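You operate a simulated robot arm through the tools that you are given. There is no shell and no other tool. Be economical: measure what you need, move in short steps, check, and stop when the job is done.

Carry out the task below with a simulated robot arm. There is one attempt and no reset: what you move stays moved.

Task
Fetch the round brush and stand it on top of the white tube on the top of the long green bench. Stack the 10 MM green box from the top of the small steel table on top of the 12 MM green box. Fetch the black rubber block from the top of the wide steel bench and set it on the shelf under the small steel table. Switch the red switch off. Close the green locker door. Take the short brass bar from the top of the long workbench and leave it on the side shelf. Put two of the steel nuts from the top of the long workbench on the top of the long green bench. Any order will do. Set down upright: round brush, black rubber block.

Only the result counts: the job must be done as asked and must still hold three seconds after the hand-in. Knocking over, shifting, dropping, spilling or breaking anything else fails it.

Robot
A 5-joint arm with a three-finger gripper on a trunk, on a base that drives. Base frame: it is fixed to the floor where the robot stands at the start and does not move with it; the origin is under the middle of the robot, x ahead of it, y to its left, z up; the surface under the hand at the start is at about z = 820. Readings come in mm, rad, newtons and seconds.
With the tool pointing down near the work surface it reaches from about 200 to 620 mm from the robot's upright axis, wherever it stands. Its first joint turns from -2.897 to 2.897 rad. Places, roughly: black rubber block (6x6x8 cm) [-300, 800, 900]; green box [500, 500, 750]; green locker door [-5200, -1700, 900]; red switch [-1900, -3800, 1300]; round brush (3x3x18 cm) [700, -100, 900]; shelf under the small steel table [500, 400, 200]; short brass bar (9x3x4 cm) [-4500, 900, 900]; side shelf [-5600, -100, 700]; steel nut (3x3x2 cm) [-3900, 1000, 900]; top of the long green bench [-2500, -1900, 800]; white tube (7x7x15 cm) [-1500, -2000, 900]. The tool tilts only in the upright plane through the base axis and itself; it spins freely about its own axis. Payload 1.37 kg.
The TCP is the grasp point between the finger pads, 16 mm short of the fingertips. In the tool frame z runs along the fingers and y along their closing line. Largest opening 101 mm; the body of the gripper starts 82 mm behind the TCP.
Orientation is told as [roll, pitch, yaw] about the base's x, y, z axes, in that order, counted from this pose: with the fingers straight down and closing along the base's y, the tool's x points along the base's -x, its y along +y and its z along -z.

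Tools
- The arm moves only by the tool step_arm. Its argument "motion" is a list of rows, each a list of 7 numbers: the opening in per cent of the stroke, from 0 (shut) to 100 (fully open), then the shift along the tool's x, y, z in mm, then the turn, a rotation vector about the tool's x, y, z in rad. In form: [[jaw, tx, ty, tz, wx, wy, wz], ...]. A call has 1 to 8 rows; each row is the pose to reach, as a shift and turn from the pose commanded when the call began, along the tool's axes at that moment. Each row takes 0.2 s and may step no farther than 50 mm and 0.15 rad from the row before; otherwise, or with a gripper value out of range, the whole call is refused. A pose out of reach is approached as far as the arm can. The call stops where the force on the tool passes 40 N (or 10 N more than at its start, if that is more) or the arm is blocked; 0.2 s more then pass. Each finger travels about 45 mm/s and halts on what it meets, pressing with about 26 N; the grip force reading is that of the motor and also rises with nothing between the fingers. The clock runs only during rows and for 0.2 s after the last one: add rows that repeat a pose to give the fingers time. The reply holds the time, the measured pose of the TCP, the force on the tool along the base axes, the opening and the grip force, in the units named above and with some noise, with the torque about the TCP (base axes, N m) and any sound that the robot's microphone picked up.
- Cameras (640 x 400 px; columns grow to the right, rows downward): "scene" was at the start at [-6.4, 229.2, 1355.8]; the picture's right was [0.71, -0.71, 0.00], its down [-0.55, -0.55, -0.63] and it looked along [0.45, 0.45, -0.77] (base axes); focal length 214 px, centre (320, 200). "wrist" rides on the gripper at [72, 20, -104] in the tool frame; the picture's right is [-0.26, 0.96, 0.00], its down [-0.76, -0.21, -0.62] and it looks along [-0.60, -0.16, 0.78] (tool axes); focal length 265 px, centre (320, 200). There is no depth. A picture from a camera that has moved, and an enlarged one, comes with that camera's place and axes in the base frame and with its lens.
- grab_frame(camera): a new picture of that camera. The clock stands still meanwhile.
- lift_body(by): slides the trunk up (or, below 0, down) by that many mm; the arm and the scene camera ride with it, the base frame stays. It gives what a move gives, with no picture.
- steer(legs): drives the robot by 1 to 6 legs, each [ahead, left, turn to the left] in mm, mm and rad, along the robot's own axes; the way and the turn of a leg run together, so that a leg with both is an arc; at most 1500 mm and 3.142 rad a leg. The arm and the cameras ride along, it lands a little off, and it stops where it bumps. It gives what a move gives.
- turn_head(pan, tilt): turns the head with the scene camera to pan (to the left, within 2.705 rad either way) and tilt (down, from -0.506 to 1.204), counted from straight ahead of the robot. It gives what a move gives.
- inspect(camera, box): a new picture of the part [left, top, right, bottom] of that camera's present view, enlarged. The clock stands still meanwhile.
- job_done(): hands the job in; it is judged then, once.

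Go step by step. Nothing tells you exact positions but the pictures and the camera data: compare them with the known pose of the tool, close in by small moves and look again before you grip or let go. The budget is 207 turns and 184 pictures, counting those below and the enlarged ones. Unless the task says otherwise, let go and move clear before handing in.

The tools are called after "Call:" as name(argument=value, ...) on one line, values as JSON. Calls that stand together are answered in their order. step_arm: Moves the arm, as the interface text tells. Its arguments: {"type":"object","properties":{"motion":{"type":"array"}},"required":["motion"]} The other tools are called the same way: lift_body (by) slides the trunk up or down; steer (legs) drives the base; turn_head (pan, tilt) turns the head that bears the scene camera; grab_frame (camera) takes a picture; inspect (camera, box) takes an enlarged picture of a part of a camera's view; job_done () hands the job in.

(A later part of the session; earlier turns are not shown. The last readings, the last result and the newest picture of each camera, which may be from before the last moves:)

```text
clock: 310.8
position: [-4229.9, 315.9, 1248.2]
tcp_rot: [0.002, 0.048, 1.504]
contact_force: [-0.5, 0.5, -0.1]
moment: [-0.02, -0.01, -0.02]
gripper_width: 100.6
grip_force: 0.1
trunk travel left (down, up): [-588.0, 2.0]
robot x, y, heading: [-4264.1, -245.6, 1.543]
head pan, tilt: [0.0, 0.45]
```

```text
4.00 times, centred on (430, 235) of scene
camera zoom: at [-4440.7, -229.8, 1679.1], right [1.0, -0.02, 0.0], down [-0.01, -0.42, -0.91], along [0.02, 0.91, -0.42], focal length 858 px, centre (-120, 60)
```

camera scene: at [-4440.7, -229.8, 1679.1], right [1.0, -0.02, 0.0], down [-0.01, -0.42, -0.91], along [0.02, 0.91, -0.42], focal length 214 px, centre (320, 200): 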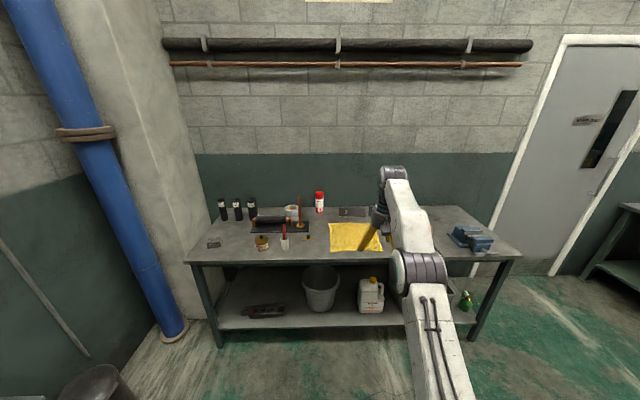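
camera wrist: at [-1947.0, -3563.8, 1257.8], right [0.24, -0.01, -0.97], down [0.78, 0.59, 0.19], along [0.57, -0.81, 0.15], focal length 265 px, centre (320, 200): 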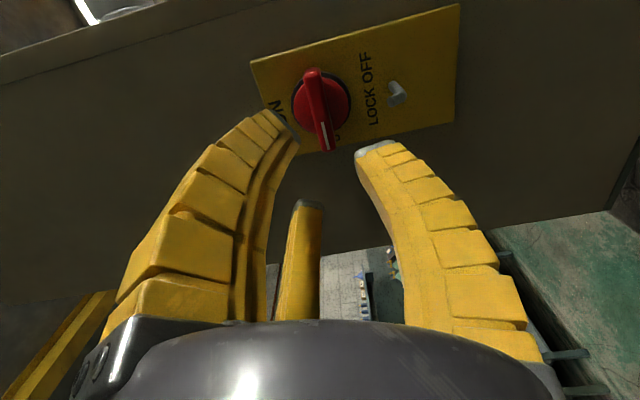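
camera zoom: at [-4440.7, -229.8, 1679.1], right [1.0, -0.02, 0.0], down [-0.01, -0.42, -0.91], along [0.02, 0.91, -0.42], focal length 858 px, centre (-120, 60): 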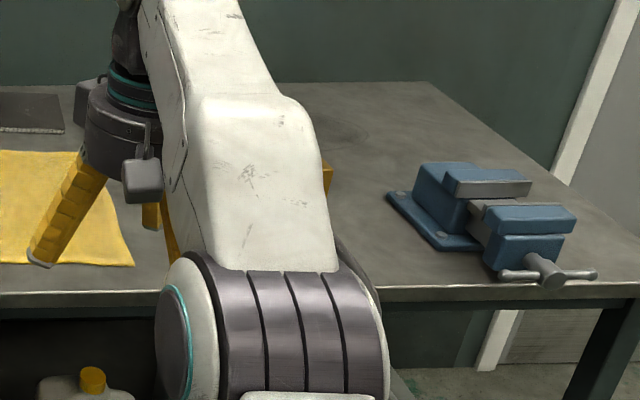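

The short brass bar (brass plate with a dark block on top) is at about (-4494,966). I drive in front of it and lower the hand above it.

Call:
steer(legs=[[0, 235, 0.025], [650, 0, 0]])

Call:
lift_body(by=-200)

Call:
step_arm(motion=[[100, 0, 0, 10, 0, -0.049, 0], [100, 0, 0, 40, 0, -0.049, 0]])

Call:
grab_frame(camera="wrist")

```text
clock: 315.7
position: [-4477.2, 981.1, 1250.1]
tcp_rot: [0.0, 0.054, 1.528]
contact_force: [-1.5, 1.1, -0.3]
moment: [-0.05, 0.01, 0.01]
gripper_width: 100.5
grip_force: 0.0
trunk travel left (down, up): [-588.0, 2.0]
robot x, y, heading: [-4502.6, 409.8, 1.576]
head pan, tilt: [0.0, 0.45]
```

```text
clock: 317.9
position: [-4477.5, 980.9, 1050.6]
tcp_rot: [0.0, 0.053, 1.527]
contact_force: [-0.7, -0.5, -0.3]
moment: [-0.03, -0.01, 0.01]
gripper_width: 100.5
grip_force: 0.1
trunk travel left (down, up): [-388.0, 202.0]
robot x, y, heading: [-4498.5, 411.7, 1.571]
head pan, tilt: [0.0, 0.45]
```

```text
clock: 318.5
position: [-4476.9, 978.9, 1010.2]
tcp_rot: [0.0, 0.005, 1.526]
contact_force: [0.9, -0.5, 0.8]
moment: [-0.01, -0.03, 0.02]
gripper_width: 100.8
grip_force: 0.2
trunk travel left (down, up): [-388.0, 202.0]
robot x, y, heading: [-4497.5, 408.9, 1.573]
head pan, tilt: [0.0, 0.45]
```

```text
23 pictures are left
camera wrist: at [-4500.4, 907.9, 1115.0], right [-0.95, 0.31, 0.0], down [0.24, 0.75, 0.62], along [0.19, 0.59, -0.79], focal length 265 px, centre (320, 200)
```

wrist: 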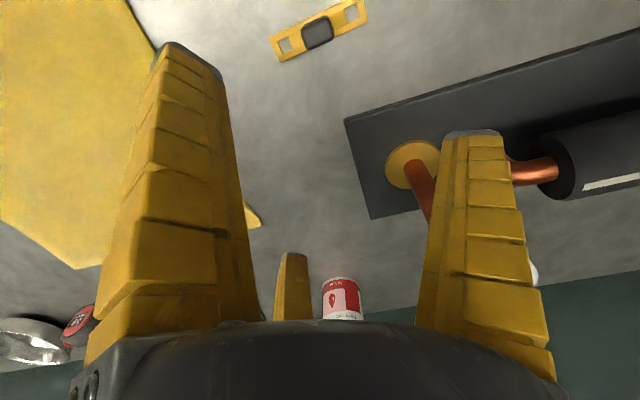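

Call:
step_arm(motion=[[70, 16, 4, 30, 0, 0, -0.04], [70, 32, 8, 60, 0, 0, -0.08], [70, 46, 11, 95, 0, 0, -0.08]])

Call:
grab_frame(camera="wrist")

```text
clock: 319.3
position: [-4490.4, 932.6, 914.2]
tcp_rot: [-0.002, 0.005, 1.606]
contact_force: [0.7, 0.2, 0.3]
moment: [0.01, 0.01, 0.02]
gripper_width: 73.6
grip_force: 2.3
trunk travel left (down, up): [-388.0, 202.0]
robot x, y, heading: [-4497.1, 408.5, 1.574]
head pan, tilt: [0.0, 0.45]
```

```text
22 pictures are left
camera wrist: at [-4507.7, 860.7, 1019.0], right [-0.97, 0.23, 0.0], down [0.18, 0.77, 0.62], along [0.14, 0.6, -0.79], focal length 265 px, centre (320, 200)
```

wrist: 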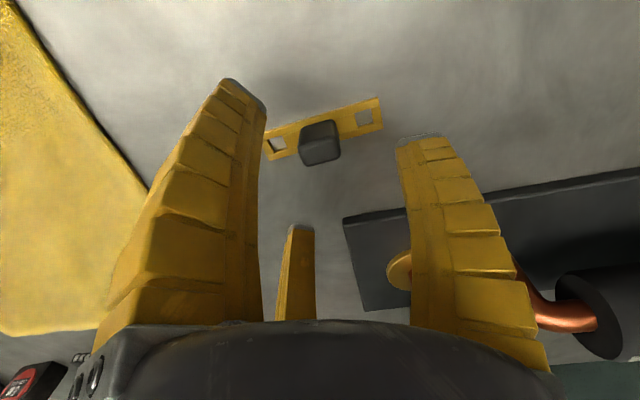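

Call:
step_arm(motion=[[70, 2, 3, 20, 0, 0, 0], [70, 3, 3, 36, 0, 0, 0]])

Call:
step_arm(motion=[[70, 0, 0, 3, 0, 0, 0], [70, 0, 0, 6, 0, 0, 0]])

Call:
grab_frame(camera="wrist")

```text
clock: 319.9
position: [-4493.0, 928.9, 878.5]
tcp_rot: [0.001, 0.005, 1.607]
contact_force: [0.8, -0.5, 0.9]
moment: [0.0, -0.01, 0.0]
gripper_width: 73.4
grip_force: 2.3
trunk travel left (down, up): [-388.0, 202.0]
robot x, y, heading: [-4495.0, 409.4, 1.573]
head pan, tilt: [0.0, 0.45]
```

```text
clock: 320.5
position: [-4493.6, 928.5, 873.5]
tcp_rot: [0.001, 0.003, 1.607]
contact_force: [-0.2, -0.3, -0.2]
moment: [-0.01, 0.01, -0.05]
gripper_width: 73.6
grip_force: 2.2
trunk travel left (down, up): [-388.0, 202.0]
robot x, y, heading: [-4499.5, 409.4, 1.571]
head pan, tilt: [0.0, 0.45]
```

```text
21 pictures are left
camera wrist: at [-4510.5, 857.9, 977.5], right [-0.97, 0.23, 0.0], down [0.18, 0.77, 0.62], along [0.14, 0.6, -0.79], focal length 265 px, centre (320, 200)
```

wrist: 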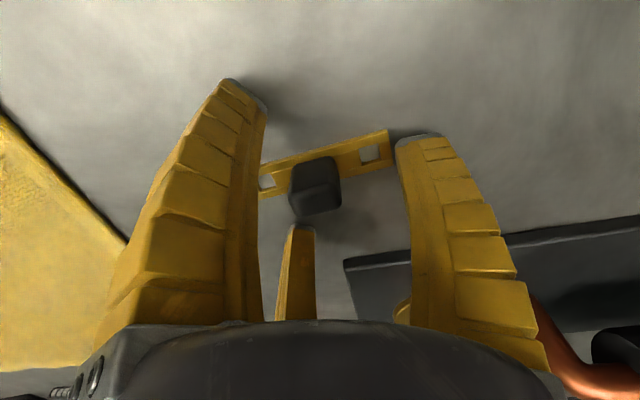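

Call:
step_arm(motion=[[0, 2, 0, 2, 0, 0, 0], [0, 2, 0, 2, 0, 0, 0], [0, 2, 0, 2, 0, 0, 0], [0, 2, 0, 2, 0, 0, 0], [0, 2, 0, 2, 0, 0, 0]])

Call:
step_arm(motion=[[0, 0, 0, -30, 0, 0, 0], [0, 0, 0, -75, 0, 0, 0], [0, 0, 0, -115, 0, 0, 0]])

Call:
grab_frame(camera="wrist")

```text
clock: 321.7
position: [-4493.0, 928.0, 870.9]
tcp_rot: [0.001, 0.0, 1.607]
contact_force: [-0.7, -0.7, 4.4]
moment: [-0.07, 0.23, 0.01]
gripper_width: 16.9
grip_force: 25.6
trunk travel left (down, up): [-388.0, 202.0]
robot x, y, heading: [-4499.4, 411.8, 1.578]
head pan, tilt: [0.0, 0.45]
```

```text
clock: 322.5
position: [-4493.6, 926.5, 985.7]
tcp_rot: [0.0, 0.004, 1.607]
contact_force: [0.9, 0.6, -1.3]
moment: [0.02, 0.02, 0.02]
gripper_width: 13.4
grip_force: 26.0
trunk travel left (down, up): [-388.0, 202.0]
robot x, y, heading: [-4497.5, 409.2, 1.571]
head pan, tilt: [0.0, 0.45]
```

```text
20 pictures are left
camera wrist: at [-4510.9, 854.9, 1090.9], right [-0.97, 0.23, 0.0], down [0.18, 0.77, 0.62], along [0.14, 0.6, -0.79], focal length 265 px, centre (320, 200)
```

wrist: 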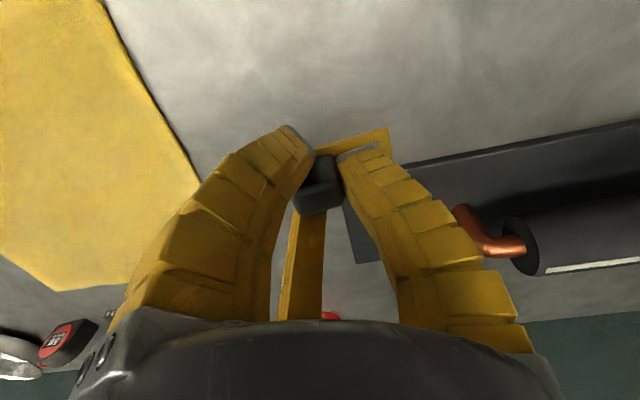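

Call:
step_arm(motion=[[0, 0, 0, 0, 0, 0, 0], [0, 0, 0, 0, 0, 0, 0], [0, 0, 0, 0, 0, 0, 0], [0, 0, 0, 0, 0, 0, 0]])

```text
clock: 323.5
position: [-4493.0, 925.9, 985.9]
tcp_rot: [0.0, 0.002, 1.607]
contact_force: [-0.6, 0.0, -0.6]
moment: [0.0, -0.01, 0.02]
gripper_width: 13.6
grip_force: 26.3
trunk travel left (down, up): [-388.0, 202.0]
robot x, y, heading: [-4500.5, 411.5, 1.575]
head pan, tilt: [0.0, 0.45]
```

Grip is stable. I carry the bar to the side shelf near (-5600,-100).

Call:
steer(legs=[[-520, 0, 0], [0, 0, 1.57], [250, 0, 0]])

Call:
turn_head(pan=0.0, tilt=0.7)

Call:
grab_frame(camera="scene")

```text
clock: 331.7
position: [-5279.3, -139.4, 988.9]
tcp_rot: [-0.018, 0.001, -3.087]
contact_force: [-2.3, -3.0, 0.1]
moment: [0.33, -0.11, 0.06]
gripper_width: 13.2
grip_force: 26.2
trunk travel left (down, up): [-388.0, 202.0]
robot x, y, heading: [-4763.6, -128.6, -3.128]
head pan, tilt: [0.0, 0.45]
```

```text
clock: 332.5
position: [-5267.8, -111.6, 988.8]
tcp_rot: [-0.012, 0.0, -3.086]
contact_force: [0.4, 0.2, -1.4]
moment: [-0.06, 0.07, 0.0]
gripper_width: 12.8
grip_force: 26.1
trunk travel left (down, up): [-388.0, 202.0]
robot x, y, heading: [-4755.6, -114.7, -3.122]
head pan, tilt: [0.0, 0.7]
```

```text
19 pictures are left
camera scene: at [-4775.5, -306.2, 1454.5], right [-0.02, 1.0, 0.01], down [0.64, 0.02, -0.77], along [-0.77, -0.01, -0.64], focal length 214 px, centre (320, 200)
```

scene: 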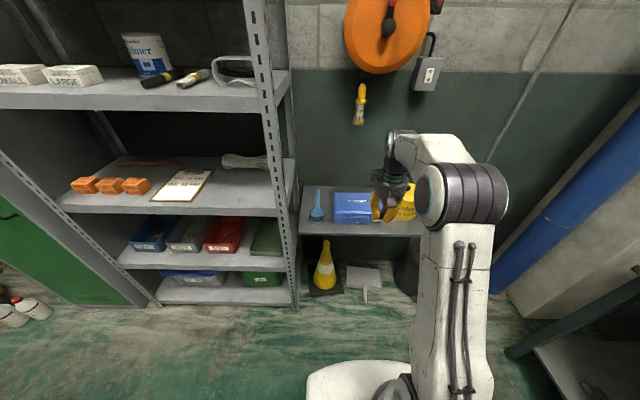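

Call:
inspect(camera="scene", box=[290, 170, 434, 250])

```text
4.44 times, centred on (362, 210) of scene
camera zoom: at [-4775.5, -306.2, 1454.5], right [-0.02, 1.0, 0.01], down [0.64, 0.02, -0.77], along [-0.77, -0.01, -0.64], focal length 953 px, centre (133, 156)
```

zoom: 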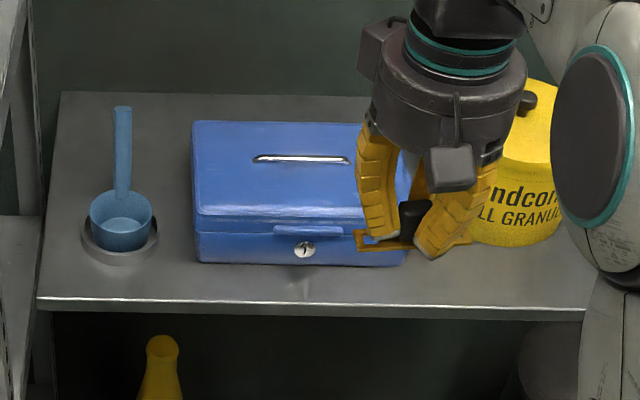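

There's free space on the front of the shelf between the cash box and the bucket, about (-5477,18). I move to align with it.

Call:
steer(legs=[[0, -130, 0], [160, 0, 0]])

Call:
lift_body(by=-90)

Call:
grab_frame(camera="wrist")

```text
clock: 334.8
position: [-5444.6, 4.6, 987.6]
tcp_rot: [0.0, 0.0, -3.085]
contact_force: [-0.8, -0.3, -1.0]
moment: [0.0, -0.05, 0.05]
gripper_width: 12.9
grip_force: 25.8
trunk travel left (down, up): [-388.0, 202.0]
robot x, y, heading: [-4928.4, -1.2, -3.127]
head pan, tilt: [0.0, 0.7]
```

```text
clock: 336.1
position: [-5432.5, 6.1, 903.0]
tcp_rot: [-0.004, -0.011, -3.088]
contact_force: [-0.3, -0.5, 0.4]
moment: [-0.01, 0.0, 0.0]
gripper_width: 13.0
grip_force: 25.9
trunk travel left (down, up): [-298.0, 292.0]
robot x, y, heading: [-4928.5, 2.6, -3.128]
head pan, tilt: [0.0, 0.7]
```

```text
17 pictures are left
camera wrist: at [-5358.8, -9.9, 1007.2], right [-0.21, -0.98, 0.0], down [-0.76, 0.17, 0.63], along [-0.62, 0.13, -0.78], focal length 265 px, centre (320, 200)
```

wrist: 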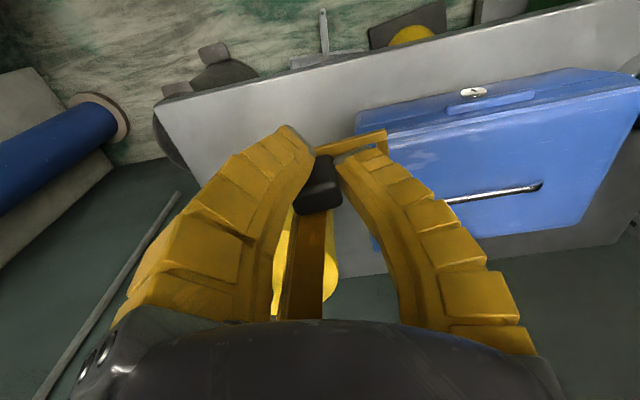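

Call:
step_arm(motion=[[0, -12.5, -9.7, 25, 0, 0, 0], [0, -12.5, -9.7, 60, 0, 0, 0], [0, -12.5, -9.7, 95, 0, 0, 0]])

Call:
grab_frame(camera="wrist")

Call:
inspect(camera="scene", box=[270, 170, 430, 290])

```text
clock: 336.9
position: [-5446.7, 13.4, 807.0]
tcp_rot: [-0.002, -0.012, -3.088]
contact_force: [0.1, 0.7, -0.1]
moment: [-0.03, 0.04, 0.03]
gripper_width: 12.9
grip_force: 26.2
trunk travel left (down, up): [-298.0, 292.0]
robot x, y, heading: [-4928.1, 2.0, -3.125]
head pan, tilt: [0.0, 0.7]
```

```text
16 pictures are left
camera wrist: at [-5372.9, -1.8, 910.9], right [-0.21, -0.98, 0.0], down [-0.76, 0.17, 0.63], along [-0.62, 0.13, -0.78], focal length 265 px, centre (320, 200)
```

wrist: 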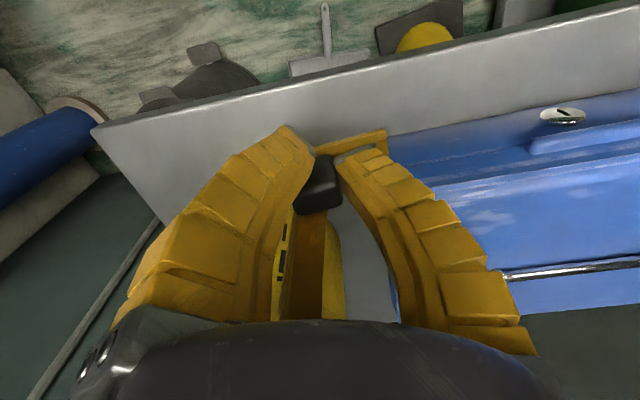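

```text
3.33 times, centred on (350, 230) of scene
camera zoom: at [-4968.1, -175.1, 1366.3], right [-0.02, 1.0, 0.0], down [0.65, 0.01, -0.76], along [-0.76, -0.01, -0.65], focal length 715 px, centre (220, 100)
```

zoom: 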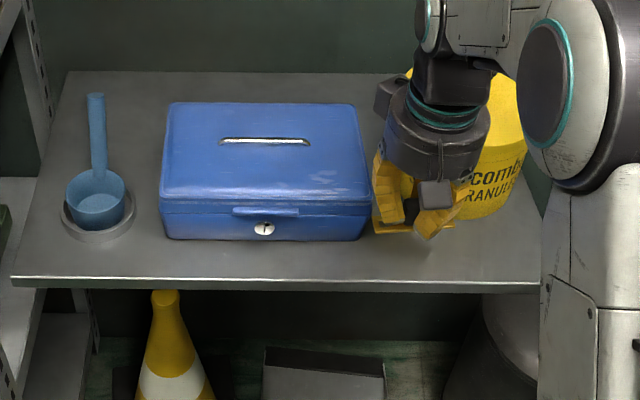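

Call:
step_arm(motion=[[0, 3, -12, 8, 0, 0, 0], [0, 3, -12, 20, 0, 0, 0], [0, 3, -12, 28, 0, 0, 0]])

Call:
step_arm(motion=[[0, 0, 0, 3, 0, 0, 0], [0, 0, 0, 6, 0, 0, 0]])

Call:
step_arm(motion=[[0, 0, 0, 3, 0, 0, 0], [0, 0, 0, 5, 0, 0, 0]])

```text
clock: 337.7
position: [-5444.6, 25.5, 779.4]
tcp_rot: [-0.001, -0.009, -3.088]
contact_force: [-0.1, 0.3, -0.8]
moment: [0.01, 0.01, 0.01]
gripper_width: 13.0
grip_force: 26.5
trunk travel left (down, up): [-298.0, 292.0]
robot x, y, heading: [-4929.5, 0.4, -3.126]
head pan, tilt: [0.0, 0.7]
```

```text
clock: 338.3
position: [-5443.6, 26.6, 774.4]
tcp_rot: [-0.001, -0.012, -3.088]
contact_force: [0.4, -0.4, -1.3]
moment: [0.0, 0.01, 0.0]
gripper_width: 12.9
grip_force: 25.7
trunk travel left (down, up): [-298.0, 292.0]
robot x, y, heading: [-4925.5, -3.2, -3.121]
head pan, tilt: [0.0, 0.7]
```

```text
clock: 338.9
position: [-5444.5, 26.9, 769.8]
tcp_rot: [-0.001, -0.011, -3.087]
contact_force: [-0.9, -0.4, -1.0]
moment: [0.01, 0.04, 0.03]
gripper_width: 13.0
grip_force: 26.5
trunk travel left (down, up): [-298.0, 292.0]
robot x, y, heading: [-4927.8, -2.1, -3.126]
head pan, tilt: [0.0, 0.7]
```

Call:
step_arm(motion=[[0, 0, 0, 3, 0, 0, 0], [0, 0, 0, 5, 0, 0, 0]])

Call:
step_arm(motion=[[0, 0, 0, 3, 0, 0, 0], [0, 0, 0, 5, 0, 0, 0]])

Call:
step_arm(motion=[[0, 0, 0, 3, 0, 0, 0], [0, 0, 0, 5, 0, 0, 0]])

Call:
inspect(camera="scene", box=[330, 190, 410, 250])

```text
clock: 339.5
position: [-5444.0, 27.2, 764.9]
tcp_rot: [-0.003, -0.013, -3.089]
contact_force: [0.2, 0.5, -0.4]
moment: [0.01, -0.01, -0.01]
gripper_width: 13.0
grip_force: 26.2
trunk travel left (down, up): [-298.0, 292.0]
robot x, y, heading: [-4929.1, -0.0, -3.124]
head pan, tilt: [0.0, 0.7]
```

```text
clock: 340.1
position: [-5444.3, 26.1, 758.1]
tcp_rot: [-0.003, -0.011, -3.087]
contact_force: [0.2, -0.3, 0.0]
moment: [0.0, 0.02, 0.01]
gripper_width: 12.8
grip_force: 26.3
trunk travel left (down, up): [-298.0, 292.0]
robot x, y, heading: [-4926.1, -2.7, -3.123]
head pan, tilt: [0.0, 0.7]
```

```text
clock: 340.7
position: [-5444.9, 26.6, 755.4]
tcp_rot: [-0.003, -0.012, -3.088]
contact_force: [0.1, -0.2, -1.0]
moment: [0.02, -0.01, 0.03]
gripper_width: 12.8
grip_force: 26.1
trunk travel left (down, up): [-298.0, 292.0]
robot x, y, heading: [-4928.7, 2.9, -3.128]
head pan, tilt: [0.0, 0.7]
```

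```text
6.67 times, centred on (370, 220) of scene
camera zoom: at [-4968.1, -175.1, 1366.2], right [-0.02, 1.0, 0.0], down [0.65, 0.01, -0.76], along [-0.76, -0.01, -0.65], focal length 1430 px, centre (-13, 67)
```

zoom: 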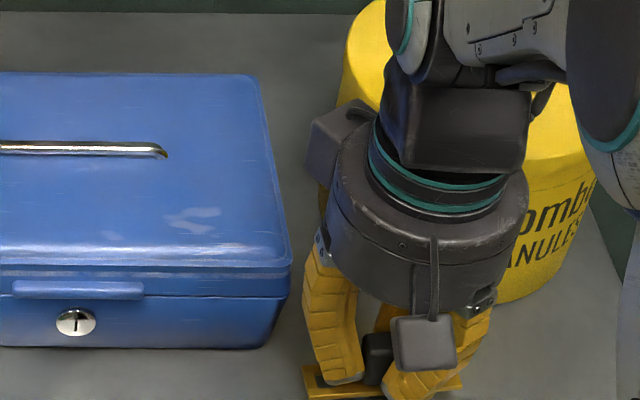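

Call:
step_arm(motion=[[0, 0, 0, 3, 0, 0, 0], [0, 0, 0, 5, 0, 0, 0]])

Call:
step_arm(motion=[[0, 0, 0, 3, 0, 0, 0]])

Call:
step_arm(motion=[[0, 0, 0, 3, 0, 0, 0]])

Call:
step_arm(motion=[[0, 0, 0, 3, 0, 0, 0]])

```text
clock: 341.3
position: [-5444.1, 26.9, 749.1]
tcp_rot: [-0.001, -0.009, -3.087]
contact_force: [0.5, 0.2, 0.1]
moment: [0.03, 0.03, 0.0]
gripper_width: 12.8
grip_force: 25.8
trunk travel left (down, up): [-298.0, 292.0]
robot x, y, heading: [-4928.2, 1.9, -3.13]
head pan, tilt: [0.0, 0.7]
```

```text
clock: 341.7
position: [-5443.9, 26.6, 747.2]
tcp_rot: [-0.002, -0.008, -3.087]
contact_force: [-0.2, 0.6, 0.0]
moment: [-0.02, 0.0, 0.01]
gripper_width: 12.7
grip_force: 26.4
trunk travel left (down, up): [-298.0, 292.0]
robot x, y, heading: [-4926.5, -2.2, -3.127]
head pan, tilt: [0.0, 0.7]
```

```text
clock: 342.1
position: [-5444.0, 26.7, 743.6]
tcp_rot: [-0.001, -0.011, -3.088]
contact_force: [-0.1, 0.8, 2.4]
moment: [-0.12, -0.04, 0.01]
gripper_width: 15.2
grip_force: 25.9
trunk travel left (down, up): [-298.0, 292.0]
robot x, y, heading: [-4927.2, 6.7, -3.119]
head pan, tilt: [0.0, 0.7]
```

```text
clock: 342.5
position: [-5445.0, 28.1, 740.3]
tcp_rot: [-0.001, -0.014, -3.088]
contact_force: [-0.5, 1.4, 5.6]
moment: [-0.15, -0.04, 0.0]
gripper_width: 17.3
grip_force: 25.9
trunk travel left (down, up): [-298.0, 292.0]
robot x, y, heading: [-4927.3, 1.6, -3.125]
head pan, tilt: [0.0, 0.7]
```

Contact (shelf ≈718). To be safe from the edge I lift slightly, shift 12 mm inward, and set it down.

Call:
step_arm(motion=[[0, 0, 0, -9, 0, 0, 0], [0, -12, 0, -9, 0, 0, 0], [0, -12, 0, -3, 0, 0, 0]])

Call:
step_arm(motion=[[0, 0, 0, 2, 0, 0, 0]])

Call:
step_arm(motion=[[0, 0, 0, 2, 0, 0, 0]])

Call:
inspect(camera="wrist", box=[160, 0, 480, 260])

```text
clock: 343.3
position: [-5456.8, 25.9, 744.9]
tcp_rot: [-0.001, -0.013, -3.088]
contact_force: [0.5, 1.4, 2.6]
moment: [-0.07, -0.02, 0.02]
gripper_width: 14.4
grip_force: 26.3
trunk travel left (down, up): [-298.0, 292.0]
robot x, y, heading: [-4930.0, 0.9, -3.126]
head pan, tilt: [0.0, 0.7]
```

```text
clock: 343.7
position: [-5457.4, 25.7, 741.8]
tcp_rot: [-0.003, -0.014, -3.088]
contact_force: [-1.2, 1.5, 3.9]
moment: [-0.16, -0.04, 0.01]
gripper_width: 16.4
grip_force: 26.3
trunk travel left (down, up): [-298.0, 292.0]
robot x, y, heading: [-4929.1, -0.3, -3.128]
head pan, tilt: [0.0, 0.7]
```

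```text
clock: 344.1
position: [-5456.7, 27.3, 740.5]
tcp_rot: [-0.003, -0.013, -3.088]
contact_force: [-0.5, 2.9, 7.6]
moment: [-0.12, -0.02, 0.0]
gripper_width: 17.5
grip_force: 26.0
trunk travel left (down, up): [-298.0, 292.0]
robot x, y, heading: [-4928.2, -2.8, -3.129]
head pan, tilt: [0.0, 0.7]
```

```text
1.54 times, centred on (320, 130) of wrist
camera zoom: at [-5383.3, 10.9, 843.9], right [-0.21, -0.98, 0.0], down [-0.76, 0.17, 0.63], along [-0.62, 0.13, -0.78], focal length 408 px, centre (320, 308)
```

zoom: 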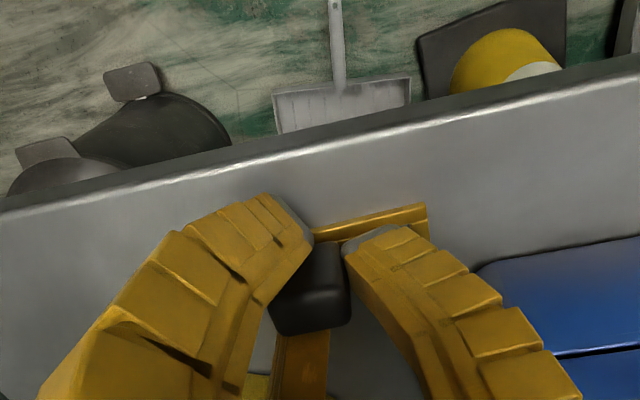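

It's resting well inside the shelf edge. I release and rise.

Call:
step_arm(motion=[[30, 0, 0, 0, 0, 0, 0], [45, 0, 0, 0, 0, 0, 0], [45, 0, 0, 0, 0, 0, 0], [45, 0, 0, -30, 0, 0, 0], [45, 0, 0, -75, 0, 0, 0], [45, 0, 0, -120, 0, 0, 0]])

Call:
lift_body(by=90)

Call:
grab_frame(camera="wrist")

```text
clock: 345.5
position: [-5454.9, 26.3, 860.5]
tcp_rot: [-0.003, -0.012, -3.087]
contact_force: [0.3, -0.5, 0.6]
moment: [0.01, 0.0, 0.02]
gripper_width: 49.3
grip_force: 3.3
trunk travel left (down, up): [-298.0, 292.0]
robot x, y, heading: [-4928.1, -0.9, -3.122]
head pan, tilt: [0.0, 0.7]
```

```text
clock: 346.7
position: [-5454.9, 25.6, 948.4]
tcp_rot: [-0.002, -0.011, -3.087]
contact_force: [-0.2, -0.1, 0.0]
moment: [-0.01, 0.01, 0.02]
gripper_width: 49.5
grip_force: 2.6
trunk travel left (down, up): [-388.0, 202.0]
robot x, y, heading: [-4926.8, 5.2, -3.126]
head pan, tilt: [0.0, 0.7]
```

```text
12 pictures are left
camera wrist: at [-5381.2, 10.9, 1053.2], right [-0.21, -0.98, 0.0], down [-0.76, 0.17, 0.63], along [-0.62, 0.13, -0.78], focal length 265 px, centre (320, 200)
```

wrist: 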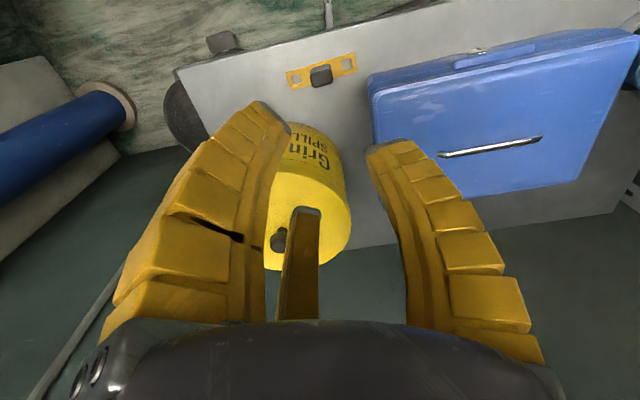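

Bar delivered. Now the steel nuts near (-3900,1000): I drive there.

Call:
steer(legs=[[-980, 0, 0], [0, 0, -1.585], [380, 0, 0]])

Call:
turn_head(pan=0.15, tilt=0.65)

Call:
grab_frame(camera="scene")

```text
clock: 357.6
position: [-3920.6, 923.8, 949.0]
tcp_rot: [-0.001, -0.013, 1.606]
contact_force: [-0.8, -0.2, 0.3]
moment: [0.0, 0.02, 0.02]
gripper_width: 49.4
grip_force: 2.9
trunk travel left (down, up): [-388.0, 202.0]
robot x, y, heading: [-3956.3, 401.9, 1.568]
head pan, tilt: [0.0, 0.7]
```

```text
clock: 358.4
position: [-3920.8, 923.2, 948.7]
tcp_rot: [-0.001, -0.012, 1.604]
contact_force: [-0.5, -0.6, 0.0]
moment: [-0.02, 0.03, -0.03]
gripper_width: 49.6
grip_force: 3.1
trunk travel left (down, up): [-388.0, 202.0]
robot x, y, heading: [-3955.7, 396.6, 1.574]
head pan, tilt: [0.15, 0.649]
```

```text
11 pictures are left
camera scene: at [-4144.8, 425.5, 1459.0], right [0.99, 0.15, 0.0], down [0.09, -0.6, -0.8], along [-0.12, 0.79, -0.6], focal length 214 px, centre (320, 200)
```

scene: 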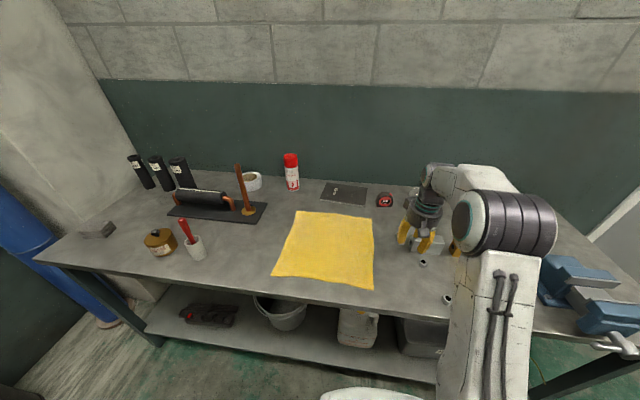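

Call:
inspect(camera="scene", box=[380, 225, 476, 315])

```text
4.44 times, centred on (428, 270) of scene
camera zoom: at [-4144.8, 425.5, 1459.0], right [0.99, 0.15, 0.0], down [0.09, -0.6, -0.8], along [-0.12, 0.79, -0.6], focal length 953 px, centre (-160, -111)
```

zoom: 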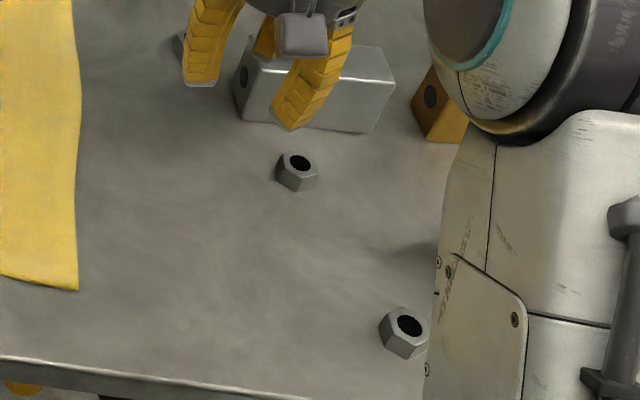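

Two nuts are in view, near (-3870,905) and (-3829,785). I move over the first.

Call:
step_arm(motion=[[60, 10, -25, 0, 0, 0.006, 0], [60, 19, -49, 0, 0, 0.011, 0]])

Call:
grab_frame(camera="wrist")

```text
clock: 358.9
position: [-3869.8, 907.3, 949.1]
tcp_rot: [-0.001, -0.003, 1.606]
contact_force: [0.8, -0.4, 0.0]
moment: [0.0, -0.01, -0.01]
gripper_width: 63.9
grip_force: 2.1
trunk travel left (down, up): [-388.0, 202.0]
robot x, y, heading: [-3960.1, 401.8, 1.569]
head pan, tilt: [0.15, 0.649]
```

```text
9 pictures are left
camera wrist: at [-3888.2, 834.2, 1053.6], right [-0.97, 0.23, 0.0], down [0.18, 0.76, 0.62], along [0.14, 0.61, -0.78], focal length 265 px, centre (320, 200)
```

wrist: 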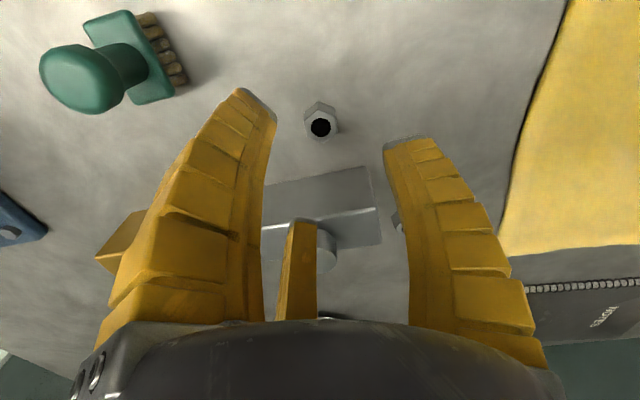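

Call:
step_arm(motion=[[60, -2, 0, 0, 0, 0, 0.14], [60, -4, 1, 0, 0, 0, 0.28], [60, -6, 1, 0, 0, 0, 0.42], [60, -6, 1, 0, 0, 0, 0.56], [60, -6, 1, 0, 0, 0, 0.7], [60, -6, 1, 30, 0, 0, 0.8], [60, -6, 1, 60, 0, 0, 0.8], [60, -6, 1, 72, 0, 0, 0.8]])

Call:
grab_frame(camera="wrist")

```text
clock: 360.8
position: [-3872.8, 912.0, 875.3]
tcp_rot: [0.004, -0.002, 0.806]
contact_force: [0.0, -0.8, -1.2]
moment: [-0.03, -0.03, 0.0]
gripper_width: 63.9
grip_force: 2.4
trunk travel left (down, up): [-388.0, 202.0]
robot x, y, heading: [-3954.9, 399.7, 1.568]
head pan, tilt: [0.15, 0.649]
```

```text
8 pictures are left
camera wrist: at [-3936.9, 875.2, 980.0], right [-0.51, 0.86, 0.0], down [0.67, 0.4, 0.62], along [0.53, 0.32, -0.78], focal length 265 px, centre (320, 200)
```

wrist: 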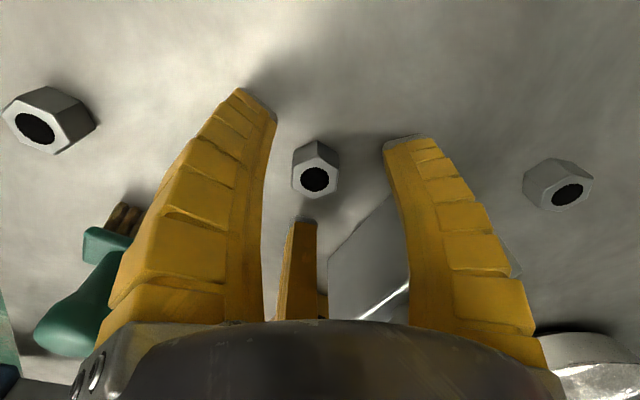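

Call:
step_arm(motion=[[60, -2, -2, 5, 0, 0, 0], [60, -2, -2, 9, 0, 0, 0]])

Call:
step_arm(motion=[[60, 0, 0, 3, 0, 0, 0]])

Call:
step_arm(motion=[[60, 0, 0, 3, 0, 0, 0]])

```text
clock: 361.4
position: [-3869.1, 913.4, 867.1]
tcp_rot: [0.002, -0.003, 0.806]
contact_force: [0.1, -0.2, -0.2]
moment: [0.0, 0.02, -0.02]
gripper_width: 64.2
grip_force: 2.7
trunk travel left (down, up): [-388.0, 202.0]
robot x, y, heading: [-3953.8, 399.7, 1.563]
head pan, tilt: [0.15, 0.649]
```

```text
clock: 361.8
position: [-3868.6, 912.9, 865.9]
tcp_rot: [0.002, -0.004, 0.806]
contact_force: [0.1, -1.2, 10.4]
moment: [-0.11, 0.04, -0.05]
gripper_width: 63.2
grip_force: 8.1
trunk travel left (down, up): [-388.0, 202.0]
robot x, y, heading: [-3956.6, 398.8, 1.57]
head pan, tilt: [0.15, 0.649]
```

```text
clock: 362.1
position: [-3870.6, 913.1, 865.2]
tcp_rot: [0.005, -0.007, 0.808]
contact_force: [1.3, -1.2, 28.7]
moment: [-0.45, 0.01, -0.01]
gripper_width: 65.3
grip_force: 5.6
trunk travel left (down, up): [-388.0, 202.0]
robot x, y, heading: [-3949.2, 396.6, 1.571]
head pan, tilt: [0.15, 0.649]
```

Call:
step_arm(motion=[[60, 0, 0, -3.5, 0, 0, 0], [0, 0, 0, -3.5, 0, 0, 0], [0, 0, 0, -3.5, 0, 0, 0], [0, 0, 0, -3.5, 0, 0, 0], [0, 0, 0, -3.5, 0, 0, 0], [0, 0, 0, -3.5, 0, 0, 0]])

Call:
step_arm(motion=[[0, 0, 0, -30, 0, 0, 0], [0, 0, 0, -75, 0, 0, 0], [0, 0, 0, -110, 0, 0, 0]])

Call:
grab_frame(camera="wrist")

```text
clock: 363.6
position: [-3870.0, 911.7, 865.6]
tcp_rot: [0.0, -0.001, 0.807]
contact_force: [0.2, -4.7, 12.4]
moment: [-0.19, -0.05, -0.02]
gripper_width: 19.0
grip_force: 25.6
trunk travel left (down, up): [-388.0, 202.0]
robot x, y, heading: [-3957.5, 400.2, 1.564]
head pan, tilt: [0.15, 0.649]
```

```text
clock: 364.4
position: [-3869.8, 913.4, 975.3]
tcp_rot: [-0.002, 0.0, 0.805]
contact_force: [-0.2, -0.1, -1.1]
moment: [0.0, -0.02, 0.03]
gripper_width: 17.8
grip_force: 26.0
trunk travel left (down, up): [-388.0, 202.0]
robot x, y, heading: [-3955.5, 399.0, 1.565]
head pan, tilt: [0.15, 0.649]
```

```text
7 pictures are left
camera wrist: at [-3934.4, 875.6, 1079.0], right [-0.51, 0.86, 0.0], down [0.67, 0.4, 0.62], along [0.53, 0.32, -0.78], focal length 265 px, centre (320, 200)
```

wrist: 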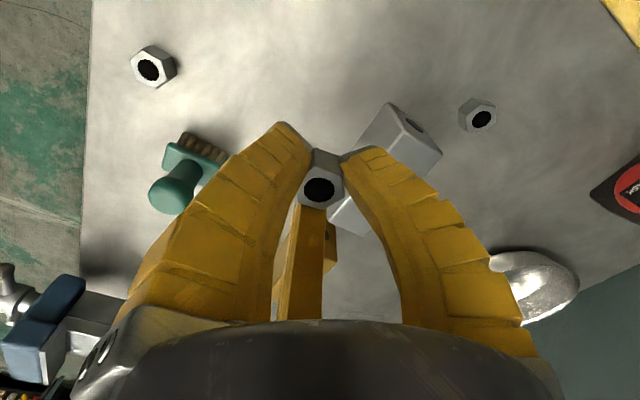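

Nut held. I carry it back along the known-free route to the clear area of the green bench (around x≈-1720).

Call:
steer(legs=[[-600, 0, 0], [0, 320, 0], [-1450, 0, 0], [-1205, -412, 0], [0, -1030, 0], [0, -1028, 0]])

```text
clock: 370.6
position: [-4239.7, 307.3, 959.5]
tcp_rot: [-0.006, 0.021, 0.803]
contact_force: [-0.4, 0.6, -0.6]
moment: [-0.02, -0.09, 0.0]
gripper_width: 16.7
grip_force: 26.0
trunk travel left (down, up): [-388.0, 202.0]
robot x, y, heading: [-4323.4, -228.3, 1.561]
head pan, tilt: [0.15, 0.649]
stopped in leg 3: the robot was blocked; the commanded pose is now the measured one
```

The raised floor plate is beside me. I shift away from it (to +x) and continue.

Call:
steer(legs=[[0, -120, 0], [-1300, 0, 0]])

```text
clock: 373.4
position: [-4177.5, 243.1, 948.5]
tcp_rot: [-0.01, 0.037, 0.8]
contact_force: [0.6, 1.7, -1.0]
moment: [-0.05, 0.06, -0.03]
gripper_width: 16.4
grip_force: 25.5
trunk travel left (down, up): [-388.0, 202.0]
robot x, y, heading: [-4258.3, -303.2, 1.563]
head pan, tilt: [0.15, 0.649]
stopped in leg 2: the robot was blocked; the commanded pose is now the measured one
```

Call:
turn_head(pan=2.7, tilt=0.9)

Call:
grab_frame(camera="scene")

```text
clock: 375.7
position: [-4181.6, 233.0, 954.5]
tcp_rot: [-0.014, 0.025, 0.805]
contact_force: [0.6, 0.0, 0.7]
moment: [0.02, -0.01, 0.01]
gripper_width: 16.6
grip_force: 26.0
trunk travel left (down, up): [-388.0, 202.0]
robot x, y, heading: [-4255.5, -307.6, 1.565]
head pan, tilt: [2.7, 0.901]
```

```text
6 pictures are left
camera scene: at [-4464.4, -450.8, 1438.9], right [-0.9, 0.43, 0.01], down [0.34, 0.71, -0.61], along [-0.27, -0.55, -0.79], focal length 214 px, centre (320, 200)
```

scene: 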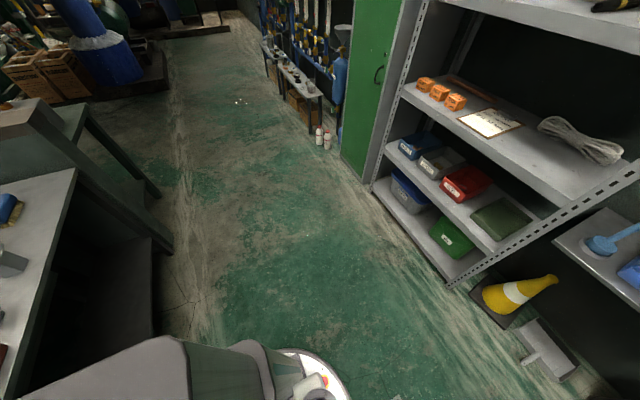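

Call:
steer(legs=[[150, 0, 0], [0, -200, 0], [-700, 0, 0]])

```text
clock: 380.4
position: [-4042.7, -1.8, 953.0]
tcp_rot: [-0.018, 0.025, 0.876]
contact_force: [-0.1, 0.2, -0.3]
moment: [-0.02, 0.02, -0.01]
gripper_width: 16.2
grip_force: 26.3
trunk travel left (down, up): [-388.0, 202.0]
robot x, y, heading: [-4074.5, -547.4, 1.639]
head pan, tilt: [2.7, 0.901]
stopped in leg 3: the robot was blocked; the commanded pose is now the measured one
```

Call:
steer(legs=[[-400, 100, 0]])

```text
clock: 382.9
position: [-4116.2, -407.8, 953.8]
tcp_rot: [-0.017, 0.023, 0.877]
contact_force: [0.3, -0.8, -0.1]
moment: [0.01, -0.01, -0.01]
gripper_width: 16.5
grip_force: 25.9
trunk travel left (down, up): [-388.0, 202.0]
robot x, y, heading: [-4152.2, -951.9, 1.637]
head pan, tilt: [2.7, 0.901]
```

The robot is slightly tilted; I check whether the floor plate is still where it was.

Call:
turn_head(pan=0.45, tilt=0.85)

Call:
grab_frame(camera="scene")

```text
clock: 385.1
position: [-4116.6, -407.4, 953.2]
tcp_rot: [-0.017, 0.025, 0.876]
contact_force: [1.5, 0.8, -0.1]
moment: [-0.01, -0.01, 0.0]
gripper_width: 16.0
grip_force: 26.1
trunk travel left (down, up): [-388.0, 202.0]
robot x, y, heading: [-4151.4, -956.7, 1.639]
head pan, tilt: [0.45, 0.85]
```

```text
5 pictures are left
camera scene: at [-4361.9, -957.1, 1442.4], right [0.87, 0.49, 0.0], down [0.37, -0.65, -0.66], along [-0.33, 0.57, -0.75], focal length 214 px, centre (320, 200)
```

scene: 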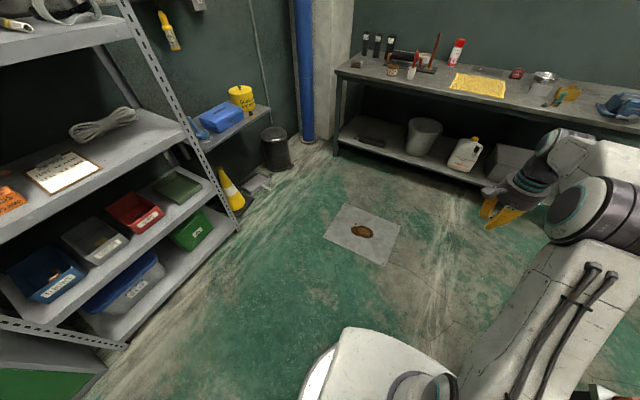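

Call:
inspect(camera="scene", box=[480, 310, 640, 400])

```text
4.00 times, centred on (560, 355) of scene
camera zoom: at [-4361.9, -957.1, 1442.4], right [0.87, 0.49, 0.0], down [0.37, -0.65, -0.66], along [-0.33, 0.57, -0.75], focal length 858 px, centre (-640, -420)
```

zoom: 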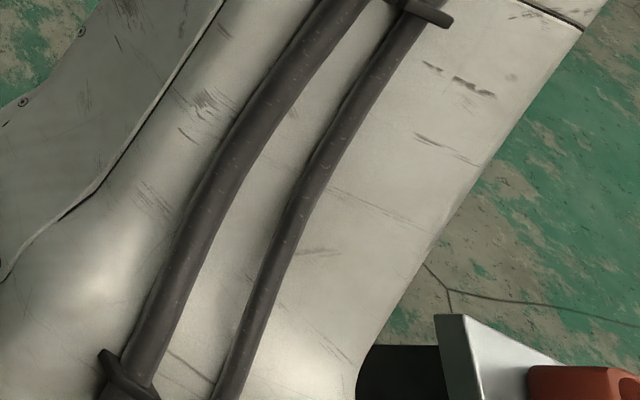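

The floor plate is untouched; I had brushed past the end of the island bench. I continue along the clear corridor.

Call:
steer(legs=[[0, 120, -0.069], [-700, 0, 0]])

```text
clock: 389.7
position: [-4200.5, -1107.8, 952.6]
tcp_rot: [-0.017, 0.025, 0.806]
contact_force: [0.5, 0.3, -0.9]
moment: [0.0, 0.02, 0.02]
gripper_width: 16.3
grip_force: 26.2
trunk travel left (down, up): [-388.0, 202.0]
robot x, y, heading: [-4273.4, -1655.4, 1.563]
head pan, tilt: [0.45, 0.85]
```

Call:
step_arm(motion=[[0, 0, 0, -20, -0.017, -0.025, 0]])

Call:
steer(legs=[[-1200, -409, 0], [0, -1030, 0], [0, -1028, 0]])

```text
clock: 390.1
position: [-4200.4, -1106.6, 973.7]
tcp_rot: [0.0, 0.0, 0.806]
contact_force: [-0.9, -1.0, -0.6]
moment: [-0.02, 0.04, -0.01]
gripper_width: 16.2
grip_force: 25.8
trunk travel left (down, up): [-388.0, 202.0]
robot x, y, heading: [-4274.8, -1650.1, 1.57]
head pan, tilt: [0.45, 0.85]
```

```text
clock: 406.3
position: [-1731.6, -2282.7, 972.6]
tcp_rot: [0.0, 0.001, 0.82]
contact_force: [1.0, -0.6, -0.6]
moment: [0.02, 0.0, -0.01]
gripper_width: 16.0
grip_force: 25.8
trunk travel left (down, up): [-388.0, 202.0]
robot x, y, heading: [-1795.8, -2828.8, 1.58]
head pan, tilt: [0.45, 0.85]
```

Call:
steer(legs=[[290, 0, 0]])

Call:
step_arm(motion=[[0, 0, 0, 45, 0, 0, 0], [0, 0, 0, 90, 0, 0, 0], [0, 0, 0, 130, 0, 0, 0], [0, 0, 0, 146, 0, 0, 0]])

Call:
step_arm(motion=[[0, 0, 0, 4, 0, 0, 0], [0, 0, 0, 7, 0, 0, 0]])

Call:
step_arm(motion=[[0, 0, 0, 3, 0, 0, 0]])

```text
clock: 408.3
position: [-1734.1, -1992.4, 973.1]
tcp_rot: [-0.001, -0.001, 0.822]
contact_force: [0.9, 0.1, -1.1]
moment: [0.01, 0.02, 0.03]
gripper_width: 16.0
grip_force: 25.8
trunk travel left (down, up): [-388.0, 202.0]
robot x, y, heading: [-1796.8, -2537.3, 1.578]
head pan, tilt: [0.45, 0.85]
```

```text
clock: 409.3
position: [-1734.9, -1991.7, 826.5]
tcp_rot: [0.002, -0.002, 0.82]
contact_force: [0.5, -0.4, -0.4]
moment: [-0.01, -0.01, 0.03]
gripper_width: 15.9
grip_force: 26.3
trunk travel left (down, up): [-388.0, 202.0]
robot x, y, heading: [-1799.4, -2535.8, 1.576]
head pan, tilt: [0.45, 0.85]
```

```text
clock: 409.9
position: [-1735.5, -1992.5, 819.8]
tcp_rot: [0.0, 0.0, 0.821]
contact_force: [-0.1, -0.2, -1.1]
moment: [0.0, 0.0, 0.0]
gripper_width: 16.0
grip_force: 26.4
trunk travel left (down, up): [-388.0, 202.0]
robot x, y, heading: [-1801.6, -2533.2, 1.58]
head pan, tilt: [0.45, 0.85]
```

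```text
clock: 410.3
position: [-1734.5, -1992.5, 816.0]
tcp_rot: [0.001, -0.002, 0.82]
contact_force: [0.3, 0.0, -0.7]
moment: [-0.03, 0.0, -0.03]
gripper_width: 16.3
grip_force: 25.6
trunk travel left (down, up): [-388.0, 202.0]
robot x, y, heading: [-1798.1, -2537.5, 1.58]
head pan, tilt: [0.45, 0.85]
```

Call:
step_arm(motion=[[0, 0, 0, 2, 0, 0, 0]])

Call:
step_arm(motion=[[40, 0, 0, 0, 0, 0, 0], [60, 0, 0, 0, 0, 0, 0], [60, 0, 0, 0, 0, 0, 0], [60, 0, 0, -40, 0, 0, 0], [60, 0, 0, -85, 0, 0, 0], [60, 0, 0, -130, 0, 0, 0]])

Call:
grab_frame(camera="wrist")

```text
clock: 410.7
position: [-1734.0, -1992.2, 815.4]
tcp_rot: [0.003, 0.0, 0.821]
contact_force: [-1.3, -0.3, 4.6]
moment: [0.01, -0.06, -0.02]
gripper_width: 17.7
grip_force: 25.9
trunk travel left (down, up): [-388.0, 202.0]
robot x, y, heading: [-1800.0, -2536.8, 1.583]
head pan, tilt: [0.45, 0.85]
```

```text
clock: 412.1
position: [-1733.3, -1993.4, 945.5]
tcp_rot: [0.001, -0.002, 0.82]
contact_force: [-0.6, -1.1, 0.0]
moment: [-0.03, -0.02, 0.0]
gripper_width: 64.3
grip_force: 2.9
trunk travel left (down, up): [-388.0, 202.0]
robot x, y, heading: [-1802.3, -2537.0, 1.582]
head pan, tilt: [0.45, 0.85]
```

```text
3 pictures are left
camera wrist: at [-1797.2, -2031.7, 1049.3], right [-0.52, 0.85, 0.0], down [0.67, 0.41, 0.62], along [0.53, 0.33, -0.78], focal length 265 px, centre (320, 200)
```

wrist: 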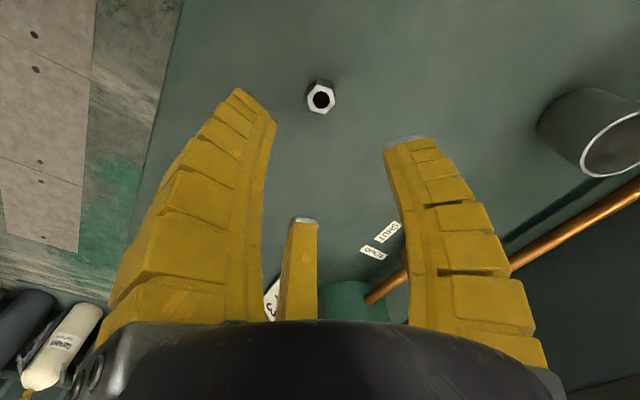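

Nut one is on the bench. I return for the second, choosing a path that avoids the floor plate and the island's end.

Call:
steer(legs=[[-290, 0, 0], [0, 1030, 0], [0, 1028, 0], [1180, 400, 0]])

```text
clock: 429.8
position: [-4198.8, -1130.7, 945.7]
tcp_rot: [0.0, 0.0, 0.822]
contact_force: [-0.4, -0.7, 0.2]
moment: [0.0, -0.03, 0.02]
gripper_width: 63.9
grip_force: 2.4
trunk travel left (down, up): [-388.0, 202.0]
robot x, y, heading: [-4264.0, -1671.5, 1.584]
head pan, tilt: [0.45, 0.85]
```

Call:
steer(legs=[[720, -25, -0.014], [450, -80, 0], [170, -170, 0]])

```text
clock: 437.5
position: [-3919.4, 210.4, 945.1]
tcp_rot: [0.001, 0.0, 0.806]
contact_force: [0.7, 0.5, -0.1]
moment: [-0.01, 0.02, -0.01]
gripper_width: 63.9
grip_force: 2.9
trunk travel left (down, up): [-388.0, 202.0]
robot x, y, heading: [-3993.5, -330.7, 1.568]
head pan, tilt: [0.45, 0.85]
```

Call:
steer(legs=[[570, -91, 0]])

Call:
grab_frame(camera="wrist")

```text
clock: 440.7
position: [-3824.4, 771.2, 944.3]
tcp_rot: [0.002, -0.001, 0.806]
contact_force: [-0.1, -0.3, 0.4]
moment: [0.02, 0.03, -0.01]
gripper_width: 63.7
grip_force: 2.4
trunk travel left (down, up): [-388.0, 202.0]
robot x, y, heading: [-3899.0, 231.3, 1.562]
head pan, tilt: [0.45, 0.85]
```

```text
2 pictures are left
camera wrist: at [-3889.6, 733.7, 1048.8], right [-0.51, 0.86, 0.0], down [0.67, 0.4, 0.62], along [0.53, 0.32, -0.78], focal length 265 px, centre (320, 200)
```

wrist: 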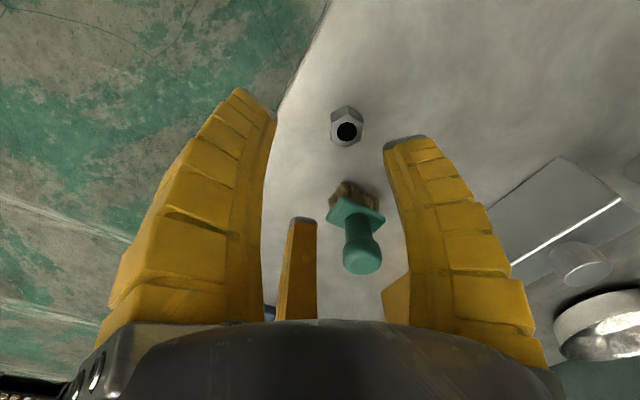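

The second nut is at about (-3831,792), with a small green brush nearby. I spin the gripper so its fingers stay clear, and descend with a narrower opening.

Call:
step_arm(motion=[[45, -3, 5, 0, 0, 0, 0.14], [45, -5, 10, 0, 0, 0, 0.28], [45, -8, 15, 0, 0, 0, 0.42], [45, -10.3, 19.6, 0, 0, 0, 0.56], [45, -10.3, 19.6, 10, 0, 0, 0.7], [45, -10.3, 19.6, 45, 0, 0, 0.7], [45, -10.3, 19.6, 66, 0, 0, 0.7]])

Call:
grab_frame(camera="wrist")

```text
clock: 442.3
position: [-3832.2, 792.7, 878.2]
tcp_rot: [0.002, 0.0, 0.102]
contact_force: [-0.4, 0.1, 0.0]
moment: [0.0, 0.01, -0.01]
gripper_width: 49.5
grip_force: 3.0
trunk travel left (down, up): [-388.0, 202.0]
robot x, y, heading: [-3900.9, 229.3, 1.563]
head pan, tilt: [0.45, 0.85]
```

```text
1 pictures are left
camera wrist: at [-3906.0, 805.3, 983.2], right [0.16, 0.99, 0.0], down [0.77, -0.13, 0.62], along [0.61, -0.1, -0.78], focal length 265 px, centre (320, 200)
```

wrist: 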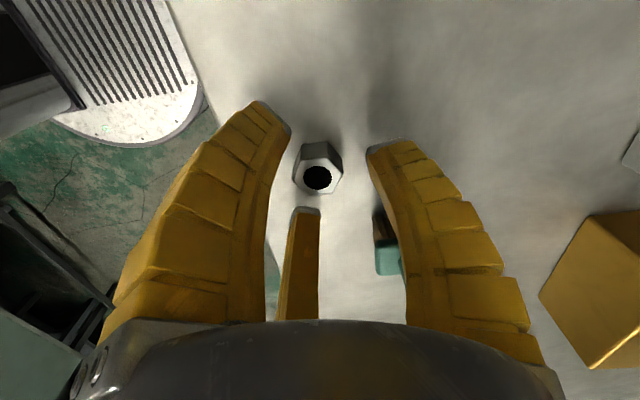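

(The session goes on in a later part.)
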